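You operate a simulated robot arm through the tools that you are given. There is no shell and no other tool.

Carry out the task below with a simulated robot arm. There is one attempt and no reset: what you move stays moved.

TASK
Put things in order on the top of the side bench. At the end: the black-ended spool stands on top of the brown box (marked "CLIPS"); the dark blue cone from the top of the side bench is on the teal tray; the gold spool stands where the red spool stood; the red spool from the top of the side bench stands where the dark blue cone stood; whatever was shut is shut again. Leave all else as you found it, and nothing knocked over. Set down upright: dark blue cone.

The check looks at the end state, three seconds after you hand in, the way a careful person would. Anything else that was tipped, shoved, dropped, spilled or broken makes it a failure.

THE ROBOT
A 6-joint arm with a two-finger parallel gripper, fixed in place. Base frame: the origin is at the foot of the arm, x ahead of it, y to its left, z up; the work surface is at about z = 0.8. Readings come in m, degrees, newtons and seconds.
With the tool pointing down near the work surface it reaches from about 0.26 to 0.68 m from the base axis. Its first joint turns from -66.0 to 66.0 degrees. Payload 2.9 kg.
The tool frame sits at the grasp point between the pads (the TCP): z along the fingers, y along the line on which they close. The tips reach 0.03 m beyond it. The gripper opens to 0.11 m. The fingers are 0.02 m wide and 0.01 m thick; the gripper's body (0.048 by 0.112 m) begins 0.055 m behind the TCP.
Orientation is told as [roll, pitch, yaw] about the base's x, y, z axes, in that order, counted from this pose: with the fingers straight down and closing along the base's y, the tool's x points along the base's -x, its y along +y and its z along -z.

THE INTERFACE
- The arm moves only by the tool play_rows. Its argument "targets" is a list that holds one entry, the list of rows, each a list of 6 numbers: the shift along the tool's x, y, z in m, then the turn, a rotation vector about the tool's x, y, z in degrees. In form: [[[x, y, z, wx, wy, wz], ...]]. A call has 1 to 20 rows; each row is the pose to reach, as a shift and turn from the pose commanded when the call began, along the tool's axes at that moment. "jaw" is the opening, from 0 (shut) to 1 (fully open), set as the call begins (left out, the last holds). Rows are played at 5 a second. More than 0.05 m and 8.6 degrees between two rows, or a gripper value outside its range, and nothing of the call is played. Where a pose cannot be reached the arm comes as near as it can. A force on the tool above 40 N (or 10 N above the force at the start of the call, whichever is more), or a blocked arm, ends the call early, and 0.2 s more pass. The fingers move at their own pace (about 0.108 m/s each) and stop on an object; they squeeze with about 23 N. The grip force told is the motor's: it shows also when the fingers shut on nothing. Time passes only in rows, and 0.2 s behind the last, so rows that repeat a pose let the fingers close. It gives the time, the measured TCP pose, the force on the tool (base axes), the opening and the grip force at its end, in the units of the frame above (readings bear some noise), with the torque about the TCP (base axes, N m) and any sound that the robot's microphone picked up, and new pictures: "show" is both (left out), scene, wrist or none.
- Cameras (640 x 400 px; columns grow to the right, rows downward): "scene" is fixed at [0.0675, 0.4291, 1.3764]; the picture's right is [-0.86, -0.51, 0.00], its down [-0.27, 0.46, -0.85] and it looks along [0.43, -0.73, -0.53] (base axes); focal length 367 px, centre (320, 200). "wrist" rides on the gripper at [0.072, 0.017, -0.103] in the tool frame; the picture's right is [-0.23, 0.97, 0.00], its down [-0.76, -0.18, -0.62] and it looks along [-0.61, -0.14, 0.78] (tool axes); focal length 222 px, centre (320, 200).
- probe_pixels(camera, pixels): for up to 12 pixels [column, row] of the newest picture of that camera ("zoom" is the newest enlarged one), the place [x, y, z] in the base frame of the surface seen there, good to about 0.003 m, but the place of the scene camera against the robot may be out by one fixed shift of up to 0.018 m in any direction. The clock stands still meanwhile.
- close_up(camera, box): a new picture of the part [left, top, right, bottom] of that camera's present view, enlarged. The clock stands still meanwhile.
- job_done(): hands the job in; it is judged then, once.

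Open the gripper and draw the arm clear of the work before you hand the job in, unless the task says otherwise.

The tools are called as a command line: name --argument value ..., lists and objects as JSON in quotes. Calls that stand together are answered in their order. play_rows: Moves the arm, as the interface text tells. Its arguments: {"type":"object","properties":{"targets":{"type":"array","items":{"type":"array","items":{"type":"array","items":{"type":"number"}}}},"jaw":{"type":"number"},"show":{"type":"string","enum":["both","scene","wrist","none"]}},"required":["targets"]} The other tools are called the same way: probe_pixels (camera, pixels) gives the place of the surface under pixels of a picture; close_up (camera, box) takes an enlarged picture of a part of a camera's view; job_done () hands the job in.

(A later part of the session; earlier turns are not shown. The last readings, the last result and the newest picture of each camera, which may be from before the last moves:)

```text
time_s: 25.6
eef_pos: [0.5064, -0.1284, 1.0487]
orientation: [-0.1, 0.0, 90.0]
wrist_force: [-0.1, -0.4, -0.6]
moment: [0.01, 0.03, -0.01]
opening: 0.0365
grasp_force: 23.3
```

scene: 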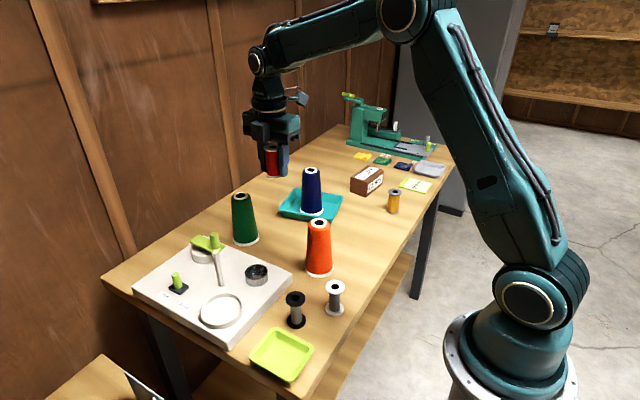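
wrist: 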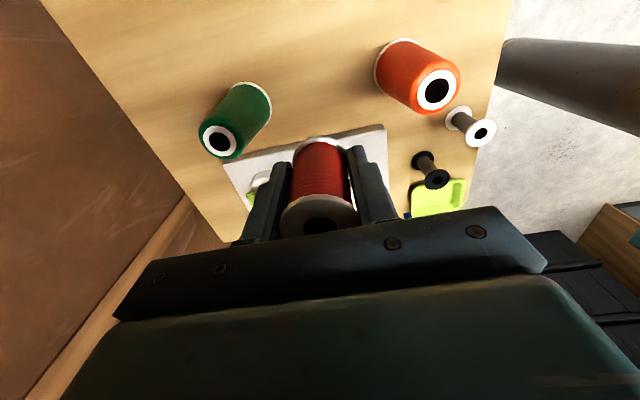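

The turn was reached cleanly: yaw is 90° and the TCP is over (0.505, -0.130). In the wrist view the green cone is on the left and the orange on the right, with room between them. I'll descend 0.10 m first and check clearance.

play_rows --targets '[[[0, 0, 0.03, 0, 0, 0], [0, 0, 0.06, 0, 0, 0], [0, 0, 0.09, 0, 0, 0], [0, 0, 0.11, 0, 0, 0], [0, 0, 0.11, 0, 0, 0]]]' --jaw 0

```text
time_s: 26.8
eef_pos: [0.5063, -0.1292, 0.941]
orientation: [-0.1, -0.1, 90.0]
wrist_force: [-0.7, 0.5, 0.2]
moment: [-0.02, -0.01, 0.02]
opening: 0.0363
grasp_force: 23.1
```

scene: 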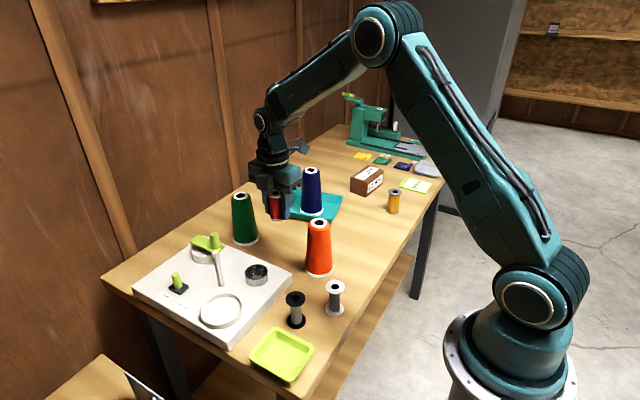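
wrist: 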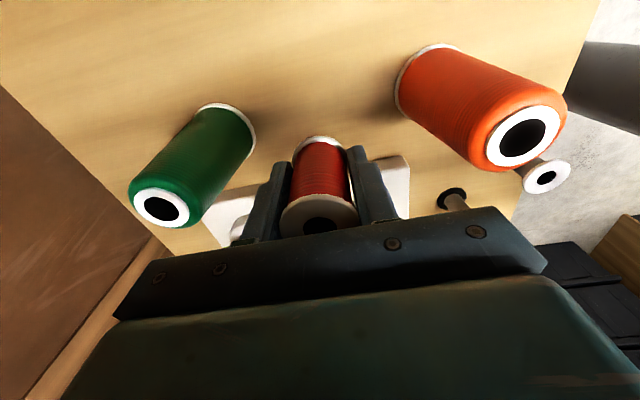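

I'll check the cone tops from this view, at about (160,207) and (525,137), to confirm clearance for the gripper body before going lower.

probe_pixels --camera "wrist" --pixels '[[140, 212], [180, 200], [160, 192], [165, 223], [492, 145], [555, 128], [522, 110], [525, 162], [225, 130], [420, 70], [200, 160], [450, 100]]'

```text
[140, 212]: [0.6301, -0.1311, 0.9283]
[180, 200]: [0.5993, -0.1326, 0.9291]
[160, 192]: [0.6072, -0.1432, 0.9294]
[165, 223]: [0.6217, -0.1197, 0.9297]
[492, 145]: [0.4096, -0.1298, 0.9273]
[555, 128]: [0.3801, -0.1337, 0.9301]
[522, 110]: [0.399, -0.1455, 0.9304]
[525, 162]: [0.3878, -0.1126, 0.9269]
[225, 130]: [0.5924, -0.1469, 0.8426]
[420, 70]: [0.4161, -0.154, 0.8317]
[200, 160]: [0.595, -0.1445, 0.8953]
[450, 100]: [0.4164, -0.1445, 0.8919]
```

The cones sit at x≈0.614 and 0.394, which leaves about 2.7 cm on each side of the gripper body. The spool is 0.1075 m above its pick height, so I'll lower it by 0.1065 m, slowing at the end.

play_rows --targets '[[[0, 0, 0.025, 0, 0, 0], [0, 0, 0.05, 0, 0, 0], [0, 0, 0.075, 0, 0, 0], [0, 0, 0.095, 0, 0, 0], [0, 0, 0.103, 0, 0, 0], [0, 0, 0.1065, 0, 0, 0], [0, 0, 0.1065, 0, 0, 0]]]' --jaw 0

```text
time_s: 28.4
eef_pos: [0.5067, -0.1298, 0.8324]
orientation: [0.1, 0.0, 90.0]
wrist_force: [-0.7, 0.2, 0.2]
moment: [0.03, 0.01, 0.0]
opening: 0.0364
grasp_force: 22.7
```

scene: 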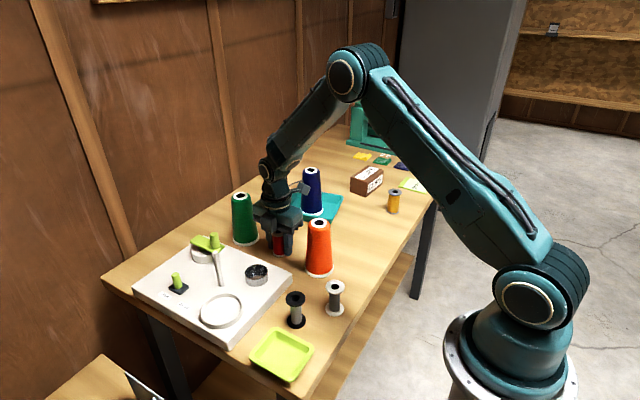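
wrist: 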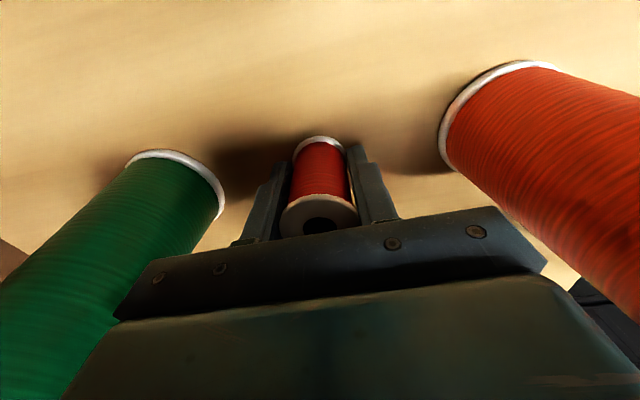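

The spool hovers about 1 mm above the bench with no contact force. I'll shift by just over 1 mm to centre it and inch down 1.5 mm until it touches.

play_rows --targets '[[[0.001, 0.0015, 0, 0, 0, 0], [0.001, 0.0015, 0.0008, 0, 0, 0], [0.001, 0.0015, 0.0015, 0, 0, 0], [0.001, 0.0015, 0.0015, 0, 0, 0]]]' --jaw 0 --show "wrist"

```text
time_s: 29.4
eef_pos: [0.5053, -0.1321, 0.8306]
orientation: [-0.1, 0.1, 90.0]
wrist_force: [-1.5, 3.3, 14.6]
moment: [0.08, 0.13, 0.01]
opening: 0.0364
grasp_force: 22.6
```

wrist: 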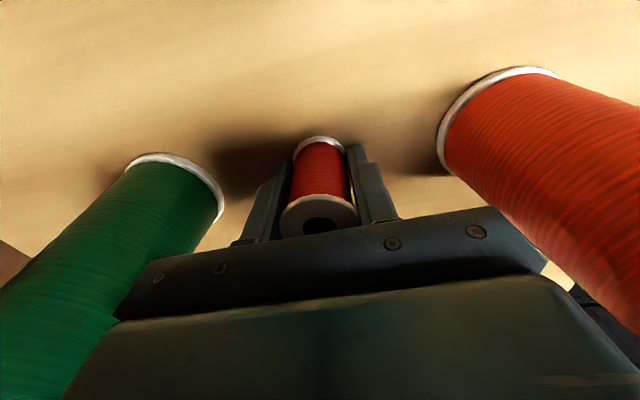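

Contact is firm at 14.6 N upward. I'll back off 1 mm to relieve it and open the jaws part way, to 0.6, so the fingers stay clear of the cones.

play_rows --targets '[[[0, 0, -0.001, 0, 0, 0], [0, 0, -0.001, 0, 0, 0], [0, 0, -0.001, 0, 0, 0], [0, 0, -0.001, 0, 0, 0]]]' --jaw 0.6 --show "wrist"

```text
time_s: 30.4
eef_pos: [0.5029, -0.1314, 0.8336]
orientation: [-0.1, 0.0, 90.0]
wrist_force: [-0.3, -0.6, -0.2]
moment: [-0.03, -0.01, -0.02]
opening: 0.0659
grasp_force: 0.1
```

wrist: 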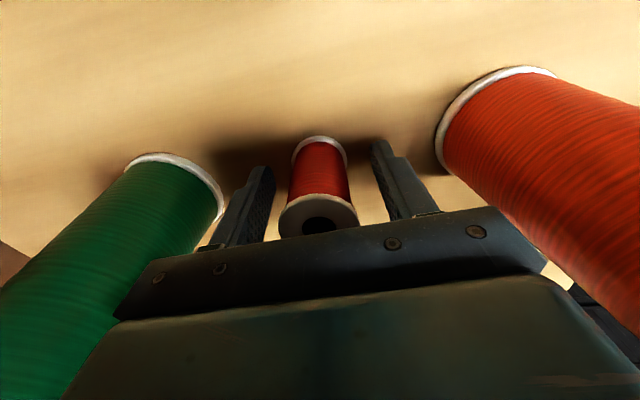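

The red spool stands free between the opened fingers. I'll raise the gripper straight up to z≈1.05 and look.

play_rows --targets '[[[0, 0, -0.02, 0, 0, 0], [0, 0, -0.05, 0, 0, 0], [0, 0, -0.09, 0, 0, 0], [0, 0, -0.13, 0, 0, 0], [0, 0, -0.17, 0, 0, 0], [0, 0, -0.21, 0, 0, 0], [0, 0, -0.22, 0, 0, 0], [0, 0, -0.22, 0, 0, 0]]]' --jaw 0.6

```text
time_s: 32.2
eef_pos: [0.5024, -0.1292, 1.0553]
orientation: [0.0, 0.1, 90.1]
wrist_force: [-0.8, 0.3, 0.6]
moment: [0.02, 0.01, 0.01]
opening: 0.0662
grasp_force: 0.0
```

scene: 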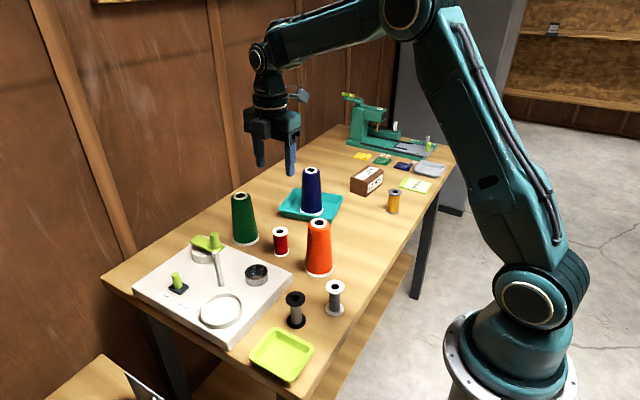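
wrist: 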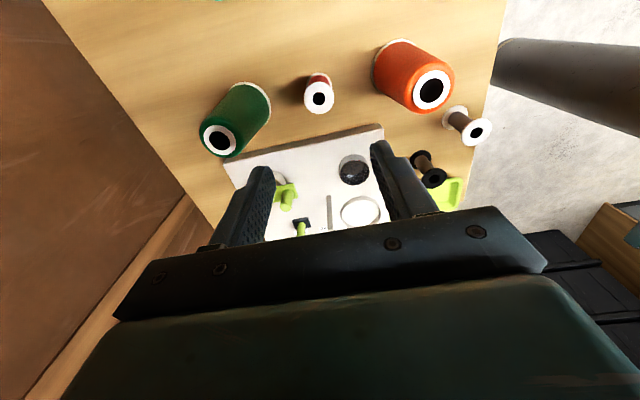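

The red spool stands upright between green and orange. I'll confirm its position and then travel at this height to the gold spool (0.335, -0.4445), turning the tool back to yaw 0.

probe_pixels --camera "wrist" --pixels '[[307, 97], [331, 97], [319, 83], [319, 112]]'

play_rows --targets '[[[0.0131, 0.007, 0, 0, 0, 4], [0.0392, 0.0211, 0, 0, 0, 11.5], [0.0654, 0.0352, 0, 0, 0, 19], [0.0915, 0.0493, 0, 0, 0, 26.5], [0.1177, 0.0634, 0, 0, 0, 34], [0.1438, 0.0775, 0, 0, 0, 41.5], [0.17, 0.0915, 0, 0, 0, 49], [0.1961, 0.1056, 0, 0, 0, 56.5], [0.2222, 0.1197, 0, 0, 0, 64], [0.2484, 0.1338, 0, 0, 0, 71.5], [0.2745, 0.1479, 0, 0, 0, 79], [0.3007, 0.162, 0, 0, 0, 86], [0.3137, 0.169, 0, 0, 0, 90], [0.3137, 0.169, 0, 0, 0, 90], [0.3137, 0.169, 0, 0, 0, 90]]]' --jaw 1

```text
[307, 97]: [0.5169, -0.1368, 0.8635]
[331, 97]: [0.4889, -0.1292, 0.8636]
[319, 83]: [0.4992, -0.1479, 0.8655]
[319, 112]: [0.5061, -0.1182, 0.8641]
```

```text
time_s: 35.4
eef_pos: [0.3348, -0.4436, 1.0535]
orientation: [0.0, 0.1, 0.0]
wrist_force: [-0.3, -0.2, -0.8]
moment: [0.02, 0.01, 0.03]
opening: 0.1101
grasp_force: 0.1
```

scene: 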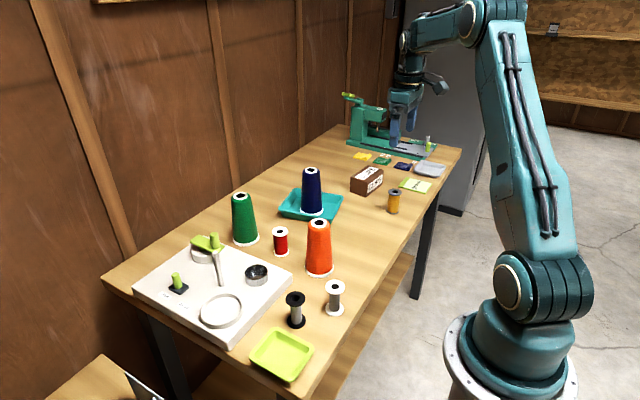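
wrist: 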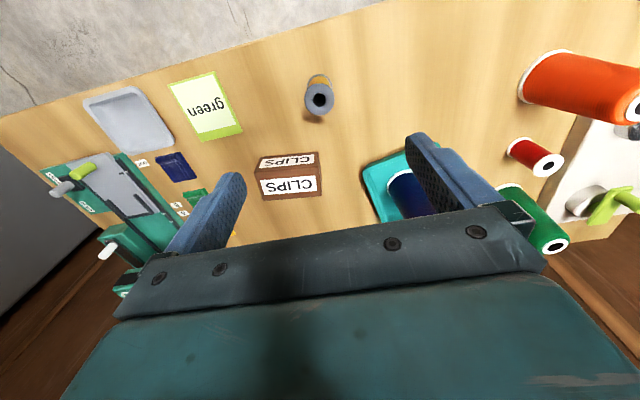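

The red spool is centred at about (0.503, -0.133), within 3 mm of where the cone stood. The CLIPS box is fully visible at (290,178) here, so I'll zoom in on it for its exact outline and on the gold spool at (318,97).

close_up --camera "wrist" --box '[226, 135, 354, 215]'

```text
5.00 times, centred on (290, 175) of wrist
```

zoom: 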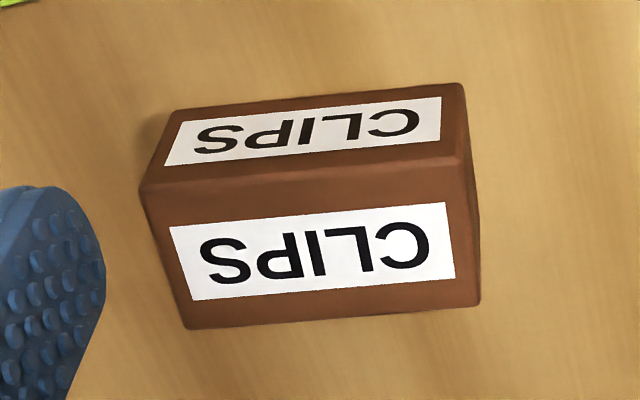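

The top face's corners in this zoom are about (145,190), (190,325), (475,300) and (455,160). I'll probe just inside each of them.

probe_pixels --camera "zoom" --pixels '[[150, 196], [193, 320], [472, 297], [455, 168], [310, 250], [300, 185], [330, 308], [170, 260], [465, 230], [250, 115], [300, 60], [60, 150]]'

close_up --camera "wrist" --box '[270, 67, 366, 127]'

```text
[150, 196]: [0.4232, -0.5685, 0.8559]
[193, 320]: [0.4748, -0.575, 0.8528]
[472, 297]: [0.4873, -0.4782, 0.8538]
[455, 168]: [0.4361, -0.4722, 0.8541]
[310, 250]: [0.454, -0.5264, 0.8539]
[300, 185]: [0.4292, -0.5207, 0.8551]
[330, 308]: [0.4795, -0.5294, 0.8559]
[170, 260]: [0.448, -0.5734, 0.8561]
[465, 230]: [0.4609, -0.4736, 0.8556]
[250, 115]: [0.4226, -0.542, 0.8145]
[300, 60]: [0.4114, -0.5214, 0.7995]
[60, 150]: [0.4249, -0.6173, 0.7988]
```

```text
6.67 times, centred on (318, 97) of wrist
```

zoom: 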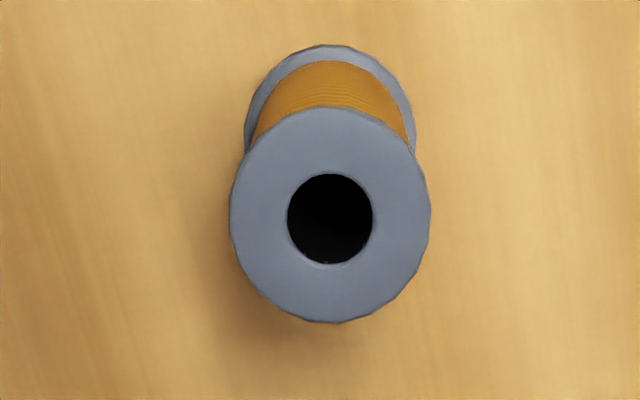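

The box's top is centred at (0.4554, -0.5235), about 0.054 by 0.10 m. I'll probe the gold spool's top rim now.

probe_pixels --camera "zoom" --pixels '[[236, 215], [425, 215], [328, 112], [335, 318], [262, 145], [398, 285], [398, 145], [262, 285]]'

```text
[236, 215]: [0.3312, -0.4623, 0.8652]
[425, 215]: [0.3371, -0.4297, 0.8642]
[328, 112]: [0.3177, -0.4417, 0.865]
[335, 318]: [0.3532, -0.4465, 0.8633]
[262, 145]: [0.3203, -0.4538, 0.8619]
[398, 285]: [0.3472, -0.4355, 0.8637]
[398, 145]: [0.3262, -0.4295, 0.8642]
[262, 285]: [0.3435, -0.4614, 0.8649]
```

The gold centre is (0.3346, -0.445), under the TCP. I'll check where the near edge of the lime "green" card lies, at about (240,130), to be sure the left finger clears it.

probe_pixels --camera "wrist" --pixels '[[240, 128], [212, 80], [225, 100], [203, 138], [175, 85], [318, 135]]'

play_rows --targets '[[[0, 0, 0.04, 0, 0, 0], [0, 0, 0.08, 0, 0, 0], [0, 0, 0.115, 0, 0, 0], [0, 0, 0.135, 0, 0, 0], [0, 0, 0.135, 0, 0, 0], [0, 0, 0.135, 0, 0, 0]]]' --jaw 1

```text
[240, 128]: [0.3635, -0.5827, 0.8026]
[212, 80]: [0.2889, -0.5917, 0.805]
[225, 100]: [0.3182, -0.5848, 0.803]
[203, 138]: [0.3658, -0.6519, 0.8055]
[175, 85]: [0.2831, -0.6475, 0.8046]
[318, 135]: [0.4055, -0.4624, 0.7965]
```

```text
time_s: 36.8
eef_pos: [0.3352, -0.4462, 0.9196]
orientation: [0.1, 0.0, 0.0]
wrist_force: [0.2, -0.3, -0.9]
moment: [-0.04, 0.01, -0.03]
opening: 0.1099
grasp_force: 0.0
```

scene: 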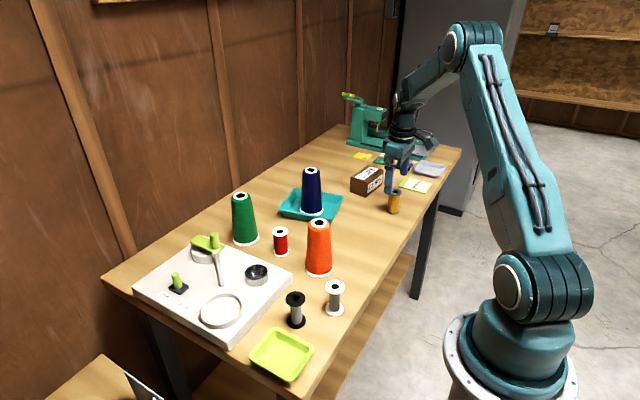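
wrist: 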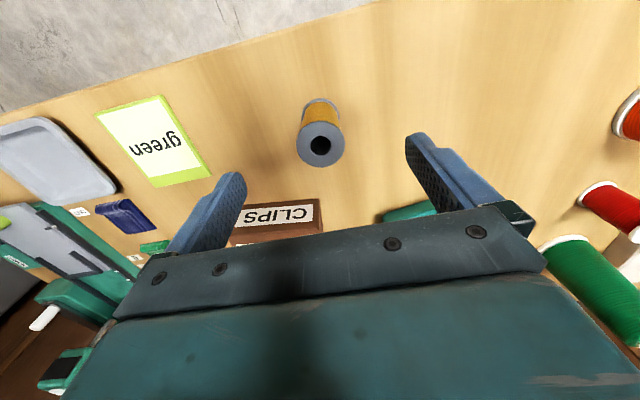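

The card's edge is at y≈-0.583, well clear of the finger at -0.51. I'll descend the remaining 0.0855 m to the grip height.

play_rows --targets '[[[0, 0.0005, 0.03, 0, 0, 0], [0, 0.0005, 0.06, 0, 0, 0], [0, 0.0005, 0.078, 0, 0, 0], [0, 0.0005, 0.0845, 0, 0, 0], [0, 0.0005, 0.0855, 0, 0, 0], [0, 0.0005, 0.0855, 0, 0, 0]]]' --jaw 1 --show "wrist"

```text
time_s: 38.2
eef_pos: [0.3359, -0.4447, 0.8325]
orientation: [0.0, 0.0, 0.1]
wrist_force: [-1.5, 0.3, 0.0]
moment: [0.01, 0.03, -0.01]
opening: 0.1101
grasp_force: 0.1
```

wrist: 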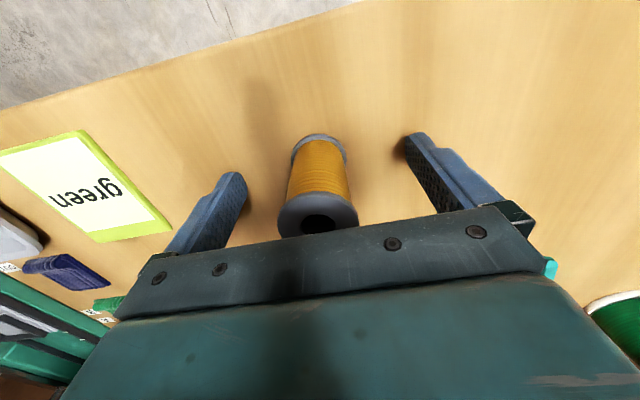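

The gold spool is centred between the fingers and no force shows. I'll close on it.

play_rows --targets '[[[0, -0.0005, 0, 0, 0, 0], [0, -0.0005, 0, 0, 0, 0], [0, -0.0005, 0, 0, 0, 0], [0, -0.0005, 0, 0, 0, 0], [0, -0.0005, 0, 0, 0, 0]]]' --jaw 0 --show "wrist"

```text
time_s: 39.4
eef_pos: [0.3353, -0.4454, 0.8328]
orientation: [0.0, 0.0, 0.0]
wrist_force: [-0.4, 0.5, 0.3]
moment: [-0.04, -0.02, 0.01]
opening: 0.0361
grasp_force: 22.3
```

wrist: 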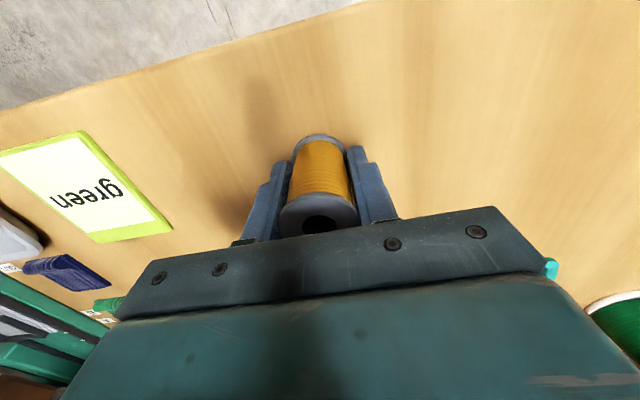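

It is held at 0.0361 m. I'll lift it 0.12 m and carry it along +y to the spot where the red spool stood (0.3345, -0.2453).

play_rows --targets '[[[0, 0, -0.005, 0, 0, 0], [0, 0, -0.02, 0, 0, 0], [0, 0, -0.05, 0, 0, 0], [0, 0, -0.09, 0, 0, 0], [0, 0, -0.12, 0, 0, 0], [0.0005, 0.015, -0.12, 0, 0, 0], [0.0005, 0.05, -0.12, 0, 0, 0], [0.0005, 0.09, -0.12, 0, 0, 0], [0.0005, 0.13, -0.12, 0, 0, 0], [0.0005, 0.165, -0.12, 0, 0, 0], [0.0005, 0.19, -0.12, 0, 0, 0], [0.0005, 0.1995, -0.12, 0, 0, 0], [0.0005, 0.1995, -0.12, 0, 0, 0], [0.0005, 0.1995, -0.12, 0, 0, 0]]]' --jaw 0

```text
time_s: 42.4
eef_pos: [0.3355, -0.2445, 0.9521]
orientation: [0.0, 0.0, 0.0]
wrist_force: [0.4, 0.0, -0.3]
moment: [0.0, 0.01, -0.05]
opening: 0.0327
grasp_force: 23.2
```

scene: 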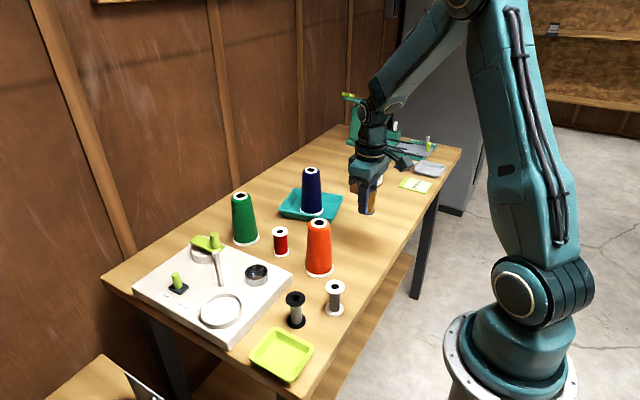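
wrist: 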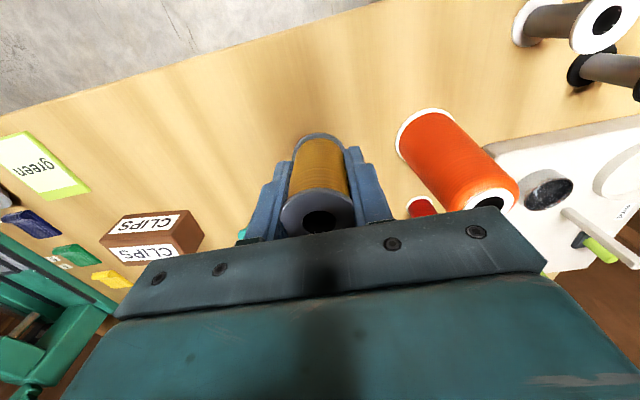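

The opening dropped from 0.0361 to 0.0327 m, so the spool shifted a little in the jaws; the pads may now be on the thread instead of the flange edge. I'll look closely before lowering.

close_up --camera "wrist" --box '[232, 125, 408, 235]'

close_up --camera "scene" --box '[320, 150, 416, 210]'

```text
3.64 times, centred on (320, 180) of wrist
```

zoom: 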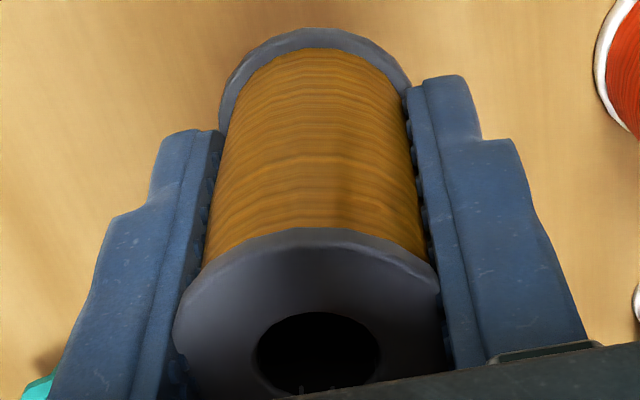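

```text
6.67 times, centred on (368, 180) of scene
```

zoom: 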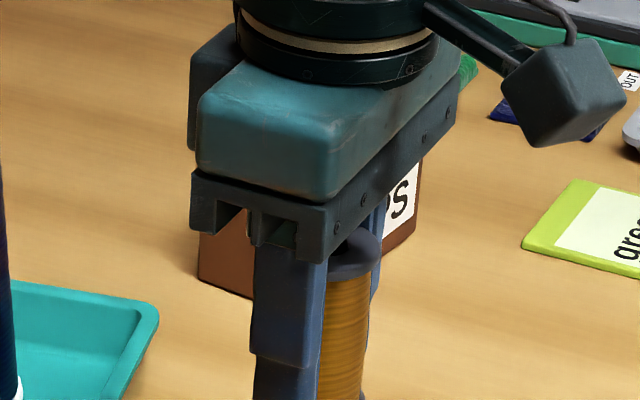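

The spool hangs straight, with the bottom flange now just below the tips and the pads on the thread. I'll probe both flanges to find its real height and tilt.

probe_pixels --camera "wrist" --pixels '[[291, 213], [345, 209], [300, 203], [335, 201], [320, 134], [297, 147], [342, 145], [310, 135], [330, 136], [286, 215], [352, 213], [318, 196]]'

```text
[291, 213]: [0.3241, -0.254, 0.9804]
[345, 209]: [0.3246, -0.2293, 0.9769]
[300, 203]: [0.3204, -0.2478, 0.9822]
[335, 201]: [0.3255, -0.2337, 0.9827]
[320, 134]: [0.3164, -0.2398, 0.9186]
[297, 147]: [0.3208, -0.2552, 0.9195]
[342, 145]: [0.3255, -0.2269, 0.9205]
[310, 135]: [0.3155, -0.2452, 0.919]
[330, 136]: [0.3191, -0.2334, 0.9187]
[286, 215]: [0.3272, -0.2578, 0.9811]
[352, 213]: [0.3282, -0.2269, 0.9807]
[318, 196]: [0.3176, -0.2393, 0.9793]
```

The spool is upright and slipped only about 2–3 mm, leaving its bottom at about z=0.917. I'll lower 0.112 m with a -1.5 mm correction in y, then inch down until contact.

play_rows --targets '[[[0, -0.0015, 0.02, 0, 0, 0], [0, -0.0015, 0.05, 0, 0, 0], [0, -0.0015, 0.08, 0, 0, 0], [0, -0.0015, 0.1, 0, 0, 0], [0, -0.0015, 0.11, 0, 0, 0], [0, -0.0015, 0.112, 0, 0, 0], [0, -0.0015, 0.112, 0, 0, 0]]]' --jaw 0 --show "wrist"

```text
time_s: 44.0
eef_pos: [0.336, -0.2458, 0.8398]
orientation: [0.0, 0.0, -0.1]
wrist_force: [0.0, 0.2, -0.9]
moment: [0.0, -0.04, -0.02]
opening: 0.0324
grasp_force: 22.6
```

wrist: 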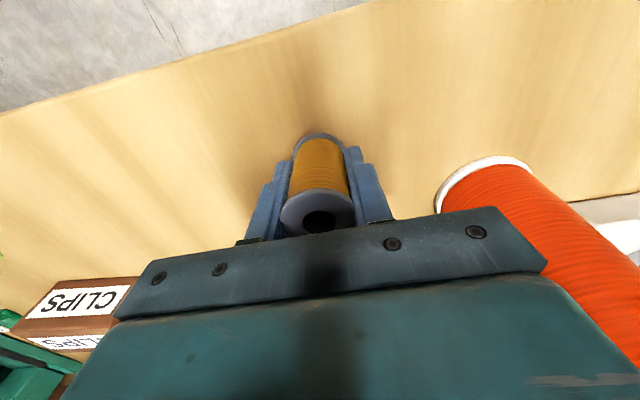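

There's no contact yet at TCP z≈0.840. I'll inch down in 1 mm steps.

play_rows --targets '[[[0, 0, 0.001, 0, 0, 0], [0, 0, 0.002, 0, 0, 0], [0, 0, 0.003, 0, 0, 0], [0, 0, 0.003, 0, 0, 0]]]' --jaw 0 --show "wrist"

```text
time_s: 45.0
eef_pos: [0.3357, -0.248, 0.8363]
orientation: [0.0, 0.0, 0.0]
wrist_force: [-0.6, -0.4, -1.2]
moment: [0.01, 0.0, -0.02]
opening: 0.0322
grasp_force: 23.0
```

wrist: 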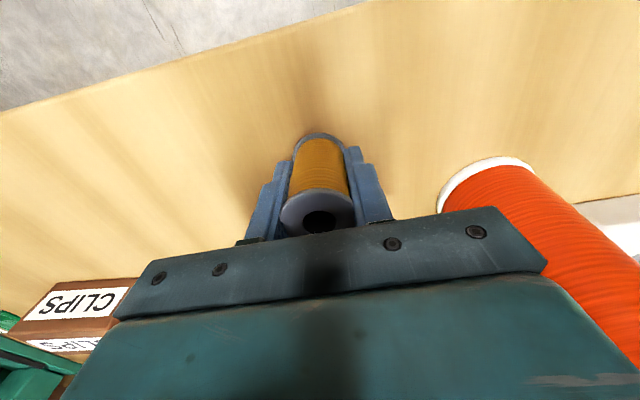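

It's still free (Fz -1.2 N). I'll continue down another 3 mm in small steps.

play_rows --targets '[[[0, 0, 0.001, 0, 0, 0], [0, 0, 0.0015, 0, 0, 0], [0, 0, 0.002, 0, 0, 0], [0, 0, 0.002, 0, 0, 0]]]' --jaw 0 --show "wrist"

```text
time_s: 46.0
eef_pos: [0.3343, -0.2465, 0.835]
orientation: [0.0, 0.0, 0.0]
wrist_force: [2.1, 4.3, 9.6]
moment: [0.09, 0.1, -0.03]
opening: 0.0325
grasp_force: 23.0
```

wrist: 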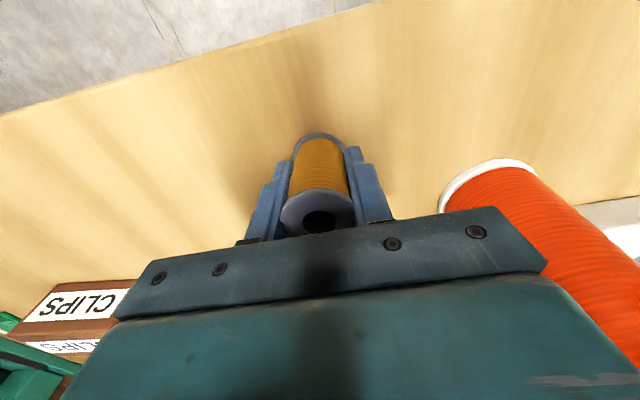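

Contact at 9.6 N: the gold spool is down. I'll relieve by 0.8 mm and open the jaws.

play_rows --targets '[[[0, 0, -0.0008, 0, 0, 0], [0, 0, -0.0008, 0, 0, 0], [0, 0, -0.0008, 0, 0, 0], [0, 0, -0.0008, 0, 0, 0]]]' --jaw 1 --show "both"

```text
time_s: 47.0
eef_pos: [0.3349, -0.2466, 0.8344]
orientation: [0.0, 0.0, 0.0]
wrist_force: [-0.6, 0.8, 0.3]
moment: [0.01, 0.01, -0.03]
opening: 0.11
grasp_force: 0.1
```

scene: 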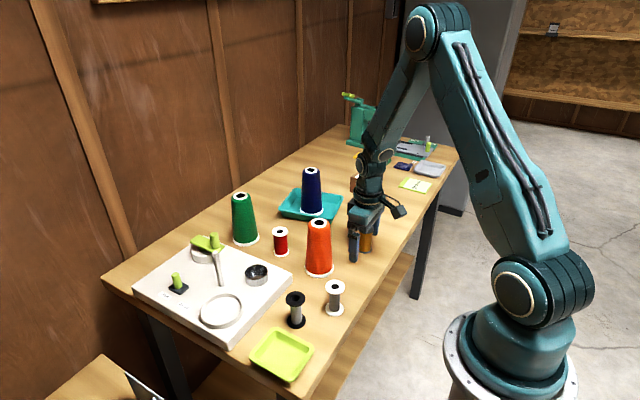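
wrist: 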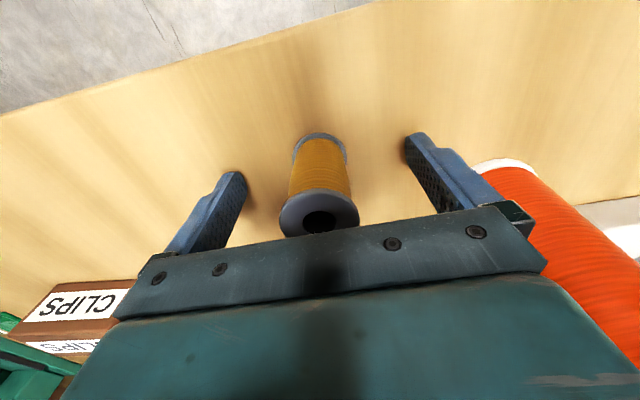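

The gold spool is released and upright. I'll rise to z≈1.05 and go on to the black-ended spool near (0.355, 0.025).

play_rows --targets '[[[0, 0, -0.02, 0, 0, 0], [0, 0, -0.06, 0, 0, 0], [0, 0, -0.1, 0, 0, 0], [0, 0, -0.14, 0, 0, 0], [0, 0, -0.18, 0, 0, 0], [0, 0, -0.215, 0, 0, 0], [-0.002, 0.02, -0.215, 0, 0, 0], [-0.005, 0.06, -0.215, 0, 0, 0], [-0.008, 0.1, -0.215, 0, 0, 0], [-0.011, 0.14, -0.215, 0, 0, 0], [-0.014, 0.18, -0.215, 0, 0, 0], [-0.017, 0.22, -0.215, 0, 0, 0], [-0.019, 0.25, -0.215, 0, 0, 0], [-0.0205, 0.271, -0.215, 0, 0, 0], [-0.0205, 0.271, -0.215, 0, 0, 0], [-0.0205, 0.271, -0.215, 0, 0, 0]]]' --jaw 0.6

```text
time_s: 50.4
eef_pos: [0.3548, 0.025, 1.0505]
orientation: [0.1, 0.1, 0.0]
wrist_force: [0.3, -0.1, 0.7]
moment: [-0.01, 0.02, 0.01]
opening: 0.0662
grasp_force: 0.0
```

scene: 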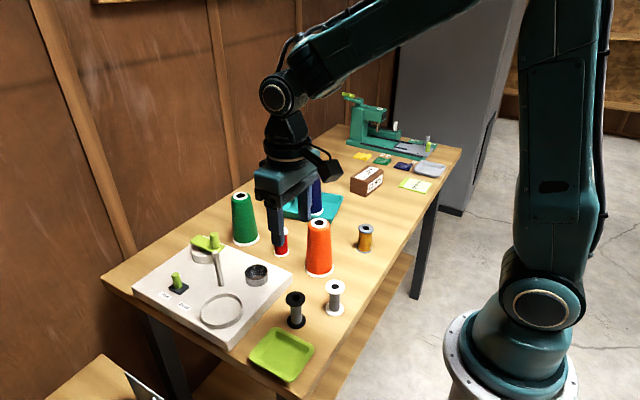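
wrist: 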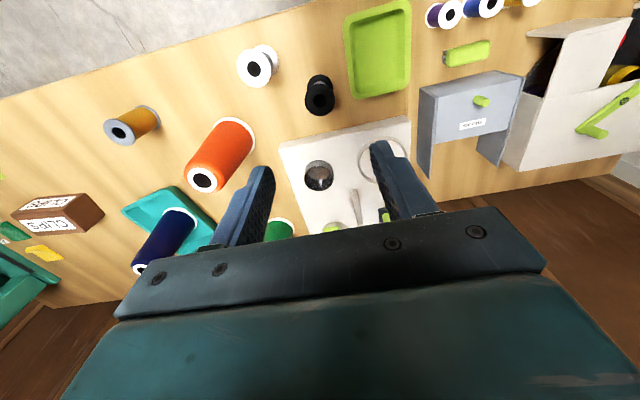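

The black-ended spool is under the tool at (319,95). More spools show at the top right, near (440,12), (483,5) and (522,0), so I'll look there to be sure about the colours before going on.

close_up --camera "wrist" --box '[400, 0, 640, 150]'

close_up --camera "wrist" --box '[224, 30, 432, 160]'

```text
2.67 times, centred on (520, 75) of wrist
```

zoom: 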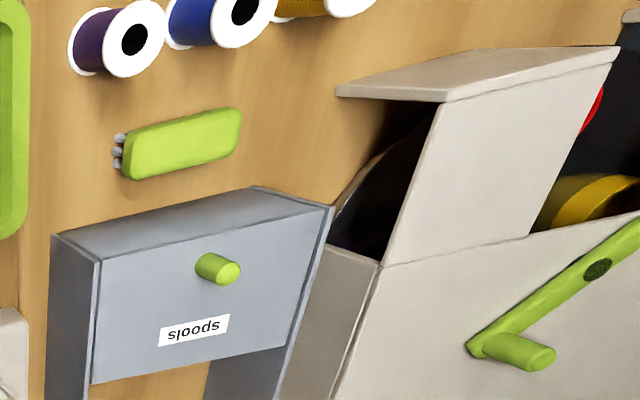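

```text
3.08 times, centred on (328, 95) of wrist
```

zoom: 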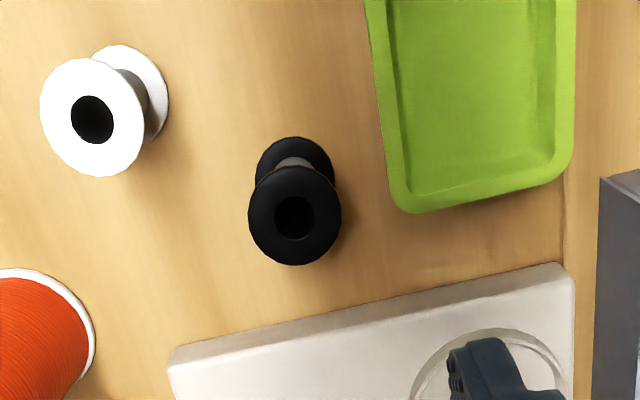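

There's another yellowish spool with white ends beyond the purple and blue ones. I need to know its exact colour and place, so I'll move the arm at height toward +y for a better look.

play_rows --targets '[[[0.01, 0.04, 0, 0, 0, 0], [0.02, 0.08, 0, 0, 0, 0], [0.03, 0.12, 0, 0, 0, 0], [0.04, 0.16, 0, 0, 0, 0], [0.05, 0.2, 0, 0, 0, 0], [0.05, 0.2, 0, 0, 0, 0]]]' --jaw 0.6

```text
time_s: 51.8
eef_pos: [0.3054, 0.226, 1.0508]
orientation: [0.0, 0.0, 0.0]
wrist_force: [0.4, 0.3, 0.4]
moment: [0.01, -0.02, -0.01]
opening: 0.0663
grasp_force: 0.0
```

scene: 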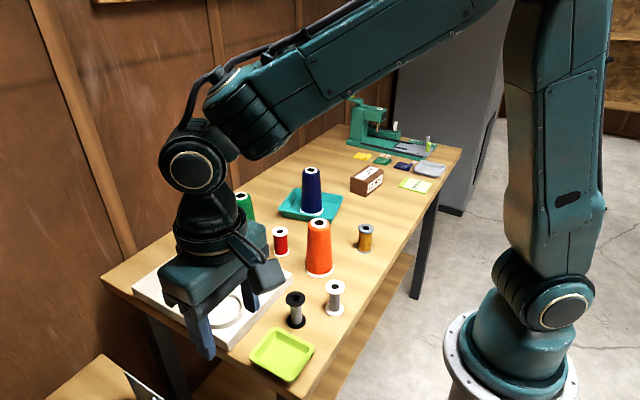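
wrist: 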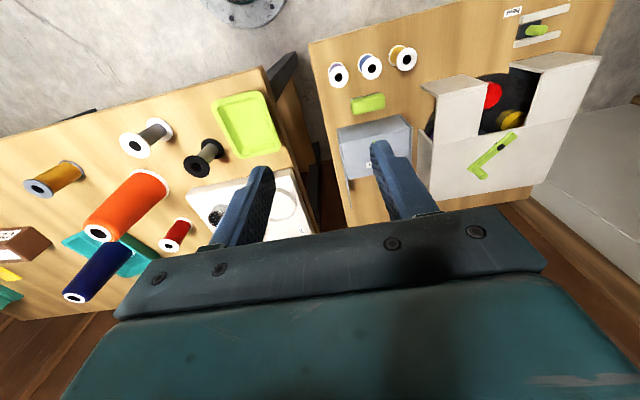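

A separate second bench is at the right of this view, with three spools at (338,73), (370,65) and (403,57). I'll zoom in on them and on the rest of that bench.

close_up --camera "wrist" --box '[310, 35, 438, 115]'

close_up --camera "wrist" --box '[320, 0, 640, 200]'

probe_pixels --camera "wrist" --pixels '[[332, 62], [365, 57], [397, 48], [404, 60], [350, 120], [490, 95], [510, 120], [370, 105], [40, 186], [62, 176]]'

```text
5.00 times, centred on (374, 75) of wrist
```

zoom: 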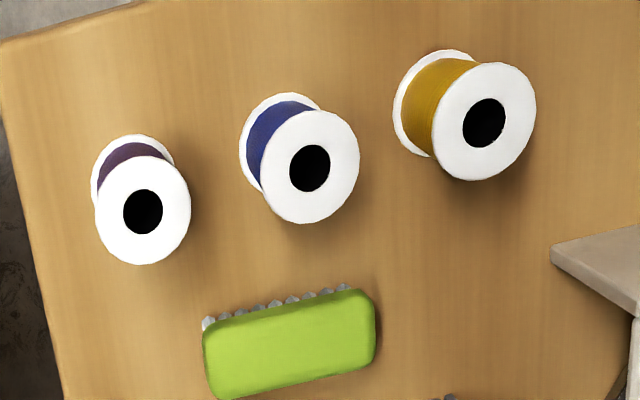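

```text
2.00 times, centred on (480, 100) of wrist
```

zoom: 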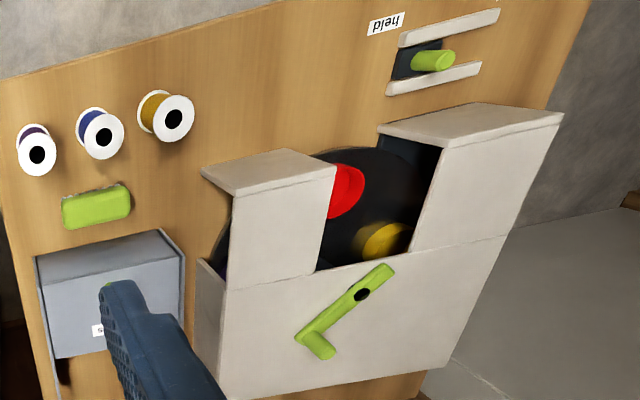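

```text
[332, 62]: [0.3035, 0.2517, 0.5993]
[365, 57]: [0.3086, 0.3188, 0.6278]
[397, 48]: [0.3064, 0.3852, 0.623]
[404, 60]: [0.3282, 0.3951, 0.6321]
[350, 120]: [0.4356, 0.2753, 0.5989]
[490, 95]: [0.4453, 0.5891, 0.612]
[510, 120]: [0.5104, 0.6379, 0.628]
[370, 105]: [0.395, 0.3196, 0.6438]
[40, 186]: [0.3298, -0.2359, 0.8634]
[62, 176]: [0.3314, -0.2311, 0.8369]
```

The second bench is a separate, lower surface at z≈0.6, and it holds no cone, box or tray. The gold spool meant in this task is therefore the one on the z=0.8 bench, which I've already moved. I'll go back over the black-ended spool at (0.355, 0.025).

play_rows --targets '[[[-0.01, -0.04, 0, 0, 0, 0], [-0.02, -0.08, 0, 0, 0, 0], [-0.03, -0.12, 0, 0, 0, 0], [-0.04, -0.16, 0, 0, 0, 0], [-0.05, -0.2, 0, 0, 0, 0], [-0.05, -0.2, 0.04, 0, 0, 0], [-0.05, -0.2, 0.08, 0, 0, 0], [-0.05, -0.2, 0.115, 0, 0, 0], [-0.05, -0.2, 0.115, 0, 0, 0], [-0.05, -0.2, 0.115, 0, 0, 0]]]' --jaw 0.6

close_up --camera "wrist" --box '[224, 70, 416, 190]'

```text
time_s: 54.0
eef_pos: [0.3551, 0.0249, 0.9362]
orientation: [0.0, 0.0, 0.0]
wrist_force: [-0.6, 0.5, -0.2]
moment: [-0.02, 0.01, 0.0]
opening: 0.066
grasp_force: 0.1
```

scene: 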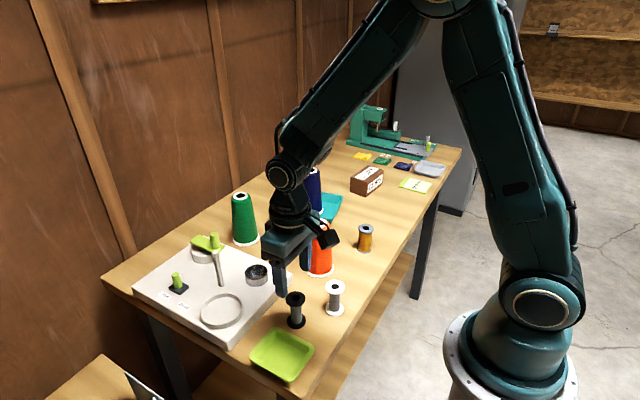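
wrist: 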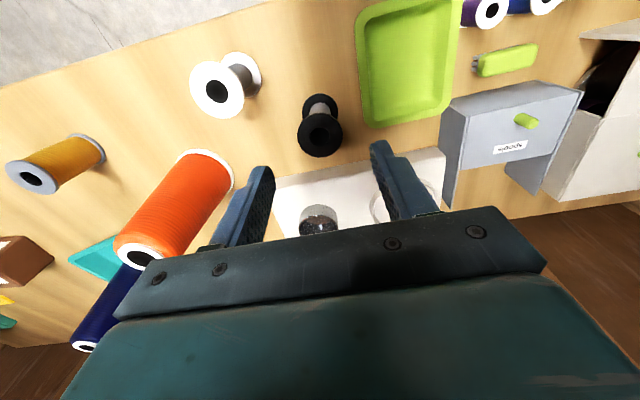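

```text
3.33 times, centred on (320, 130) of wrist
```

zoom: 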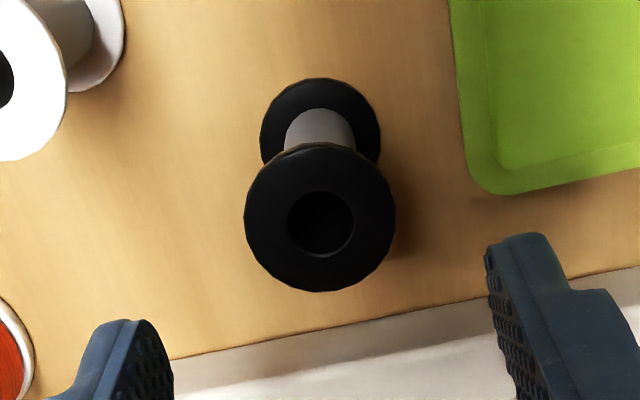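

I'll probe the black flange rim, which centres near (320,217) in the zoom, along with the lime tray's near edge and the white board's edge.

probe_pixels --camera "zoom" --pixels '[[250, 218], [390, 218], [318, 150], [322, 285], [270, 170], [372, 265], [372, 170], [270, 265], [462, 120], [480, 180], [300, 335], [560, 290]]'

probe_pixels --camera "wrist" --pixels '[[220, 85], [193, 95], [243, 85], [360, 60], [363, 100], [290, 210], [390, 205]]'

```text
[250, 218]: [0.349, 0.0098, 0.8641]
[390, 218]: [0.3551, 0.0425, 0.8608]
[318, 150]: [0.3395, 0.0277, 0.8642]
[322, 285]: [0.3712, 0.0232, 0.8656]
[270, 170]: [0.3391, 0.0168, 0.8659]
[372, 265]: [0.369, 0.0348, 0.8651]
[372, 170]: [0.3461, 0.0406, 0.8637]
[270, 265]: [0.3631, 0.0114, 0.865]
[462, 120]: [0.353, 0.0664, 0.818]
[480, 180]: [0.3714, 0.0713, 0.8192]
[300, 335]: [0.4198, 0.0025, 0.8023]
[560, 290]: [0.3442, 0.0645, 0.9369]
```

```text
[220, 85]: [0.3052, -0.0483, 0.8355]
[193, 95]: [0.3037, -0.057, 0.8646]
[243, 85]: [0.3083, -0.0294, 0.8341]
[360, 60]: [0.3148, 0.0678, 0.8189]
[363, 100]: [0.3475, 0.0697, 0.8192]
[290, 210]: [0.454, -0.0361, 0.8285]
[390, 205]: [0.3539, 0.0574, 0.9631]
```

The black spool's centre is (0.3542, 0.0258), and the lime tray's rim starts at y≈0.066 with z≈0.819. I'll narrow the jaws to 0.5 and descend to TCP z≈0.857, so the pads take the top flange and the tips stay above the tray rim.

play_rows --targets '[[[0.0005, 0.001, 0, 0, 0, 0], [0.0005, 0.001, 0.02, 0, 0, 0], [0.0005, 0.001, 0.045, 0, 0, 0], [0.0005, 0.001, 0.065, 0, 0, 0], [0.0005, 0.001, 0.0785, 0, 0, 0], [0.0005, 0.001, 0.0785, 0, 0, 0], [0.0005, 0.001, 0.0785, 0, 0, 0]]]' --jaw 0.5

```text
time_s: 55.6
eef_pos: [0.3549, 0.0237, 0.8583]
orientation: [0.0, 0.0, 0.0]
wrist_force: [0.4, -0.4, -0.8]
moment: [-0.01, -0.04, 0.01]
opening: 0.0551
grasp_force: 0.1
```

scene: 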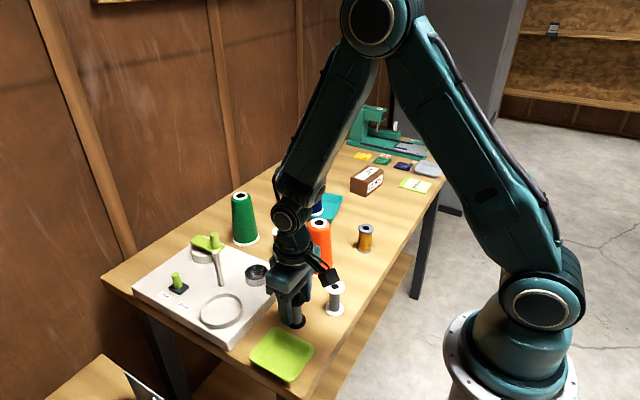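
wrist: 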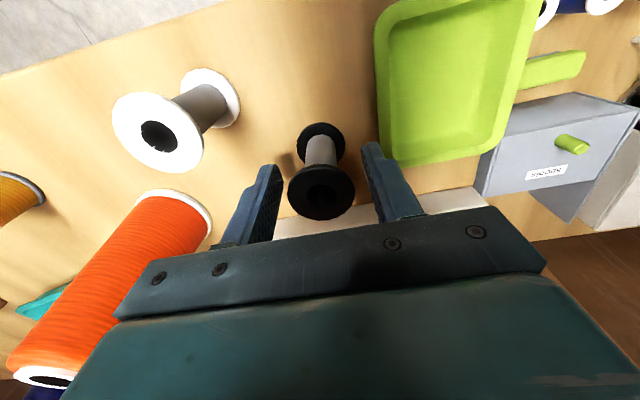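

The top flange sits between the fingers with similar gaps on both sides. I'll close on it.

play_rows --targets '[[[0, 0.0005, 0, 0, 0, 0], [0, 0.0005, 0, 0, 0, 0], [0, 0.0005, 0, 0, 0, 0], [0, 0.0005, 0, 0, 0, 0], [0, 0.0005, 0, 0, 0, 0]]]' --jaw 0 --show "wrist"

```text
time_s: 56.8
eef_pos: [0.3541, 0.026, 0.8577]
orientation: [-0.1, 0.0, 0.1]
wrist_force: [-0.4, 0.2, 0.2]
moment: [0.01, 0.0, 0.03]
opening: 0.036
grasp_force: 23.3
```

wrist: 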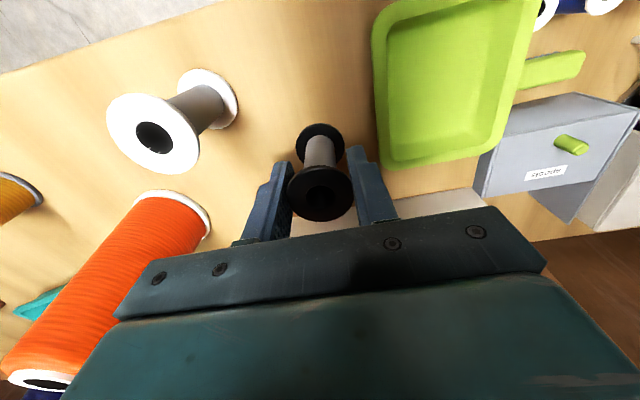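

It is held at 0.036 m on the top flange. I'll lift gently by 0.07 m and check how it hangs.

play_rows --targets '[[[0, 0, -0.004, 0, 0, 0], [0, 0, -0.012, 0, 0, 0], [0, 0, -0.025, 0, 0, 0], [0, 0, -0.045, 0, 0, 0], [0, 0, -0.065, 0, 0, 0], [0, 0, -0.07, 0, 0, 0], [0, 0, -0.07, 0, 0, 0]]]' --jaw 0

close_up --camera "scene" --box '[248, 230, 360, 300]'

close_up --camera "wrist" --box '[248, 110, 392, 230]'

```text
time_s: 58.4
eef_pos: [0.3557, 0.0253, 0.9292]
orientation: [-0.1, -0.1, -0.1]
wrist_force: [0.7, -0.8, -0.7]
moment: [0.0, 0.04, 0.02]
opening: 0.0362
grasp_force: 23.1
```

scene: 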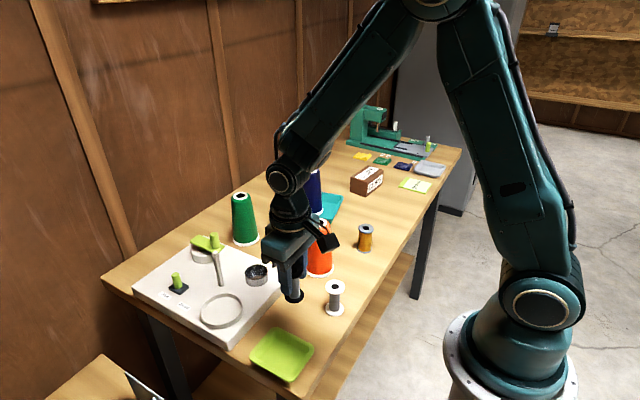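
wrist: 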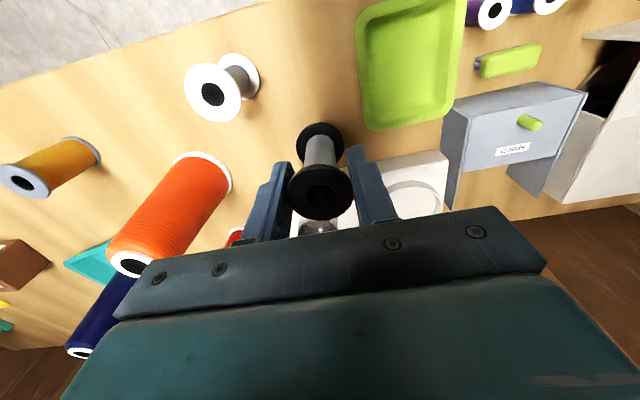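

```text
5.71 times, centred on (304, 265) of scene
```

zoom: 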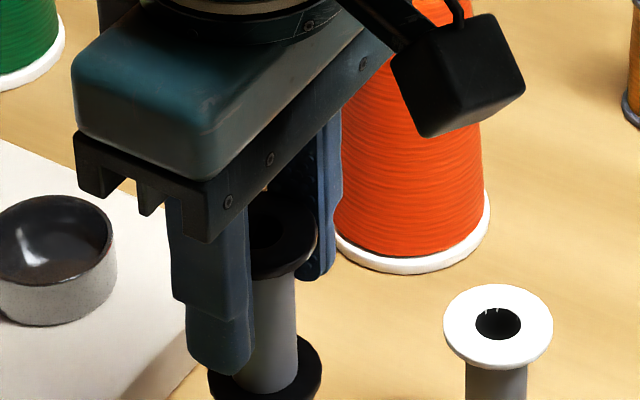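

```text
3.33 times, centred on (320, 170) of wrist
```

zoom: 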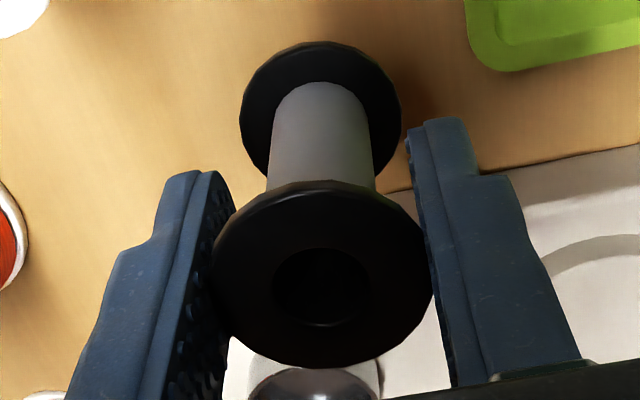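

The spool hangs plumb in the jaws. I'll raise it 0.12 m further and begin carrying it toward the box, well above all the cones.

play_rows --targets '[[[0, 0, -0.02, 0, 0, 0], [0, 0, -0.05, 0, 0, 0], [0, 0, -0.085, 0, 0, 0], [0, 0, -0.11, 0, 0, 0], [0, 0, -0.12, 0, 0, 0], [-0.003, -0.015, -0.12, 0, 0, 0], [-0.009, -0.045, -0.12, 0, 0, 0], [-0.016, -0.085, -0.12, 0, 0, 0], [-0.024, -0.125, -0.12, 0, 0, 0], [-0.031, -0.165, -0.12, 0, 0, 0], [-0.039, -0.205, -0.12, 0, 0, 0], [-0.046, -0.245, -0.12, 0, 0, 0], [-0.052, -0.275, -0.12, 0, 0, 0], [-0.055, -0.29, -0.12, 0, 0, 0], [-0.055, -0.29, -0.12, 0, 0, 0]]]' --jaw 0 --show "wrist"

```text
time_s: 61.6
eef_pos: [0.4088, -0.2643, 1.0471]
orientation: [0.1, 0.0, -0.1]
wrist_force: [0.2, -0.1, 0.5]
moment: [0.0, -0.03, 0.01]
opening: 0.036
grasp_force: 22.7
```

wrist: 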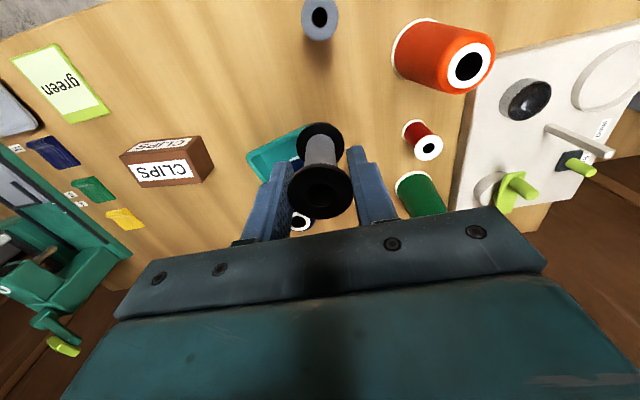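

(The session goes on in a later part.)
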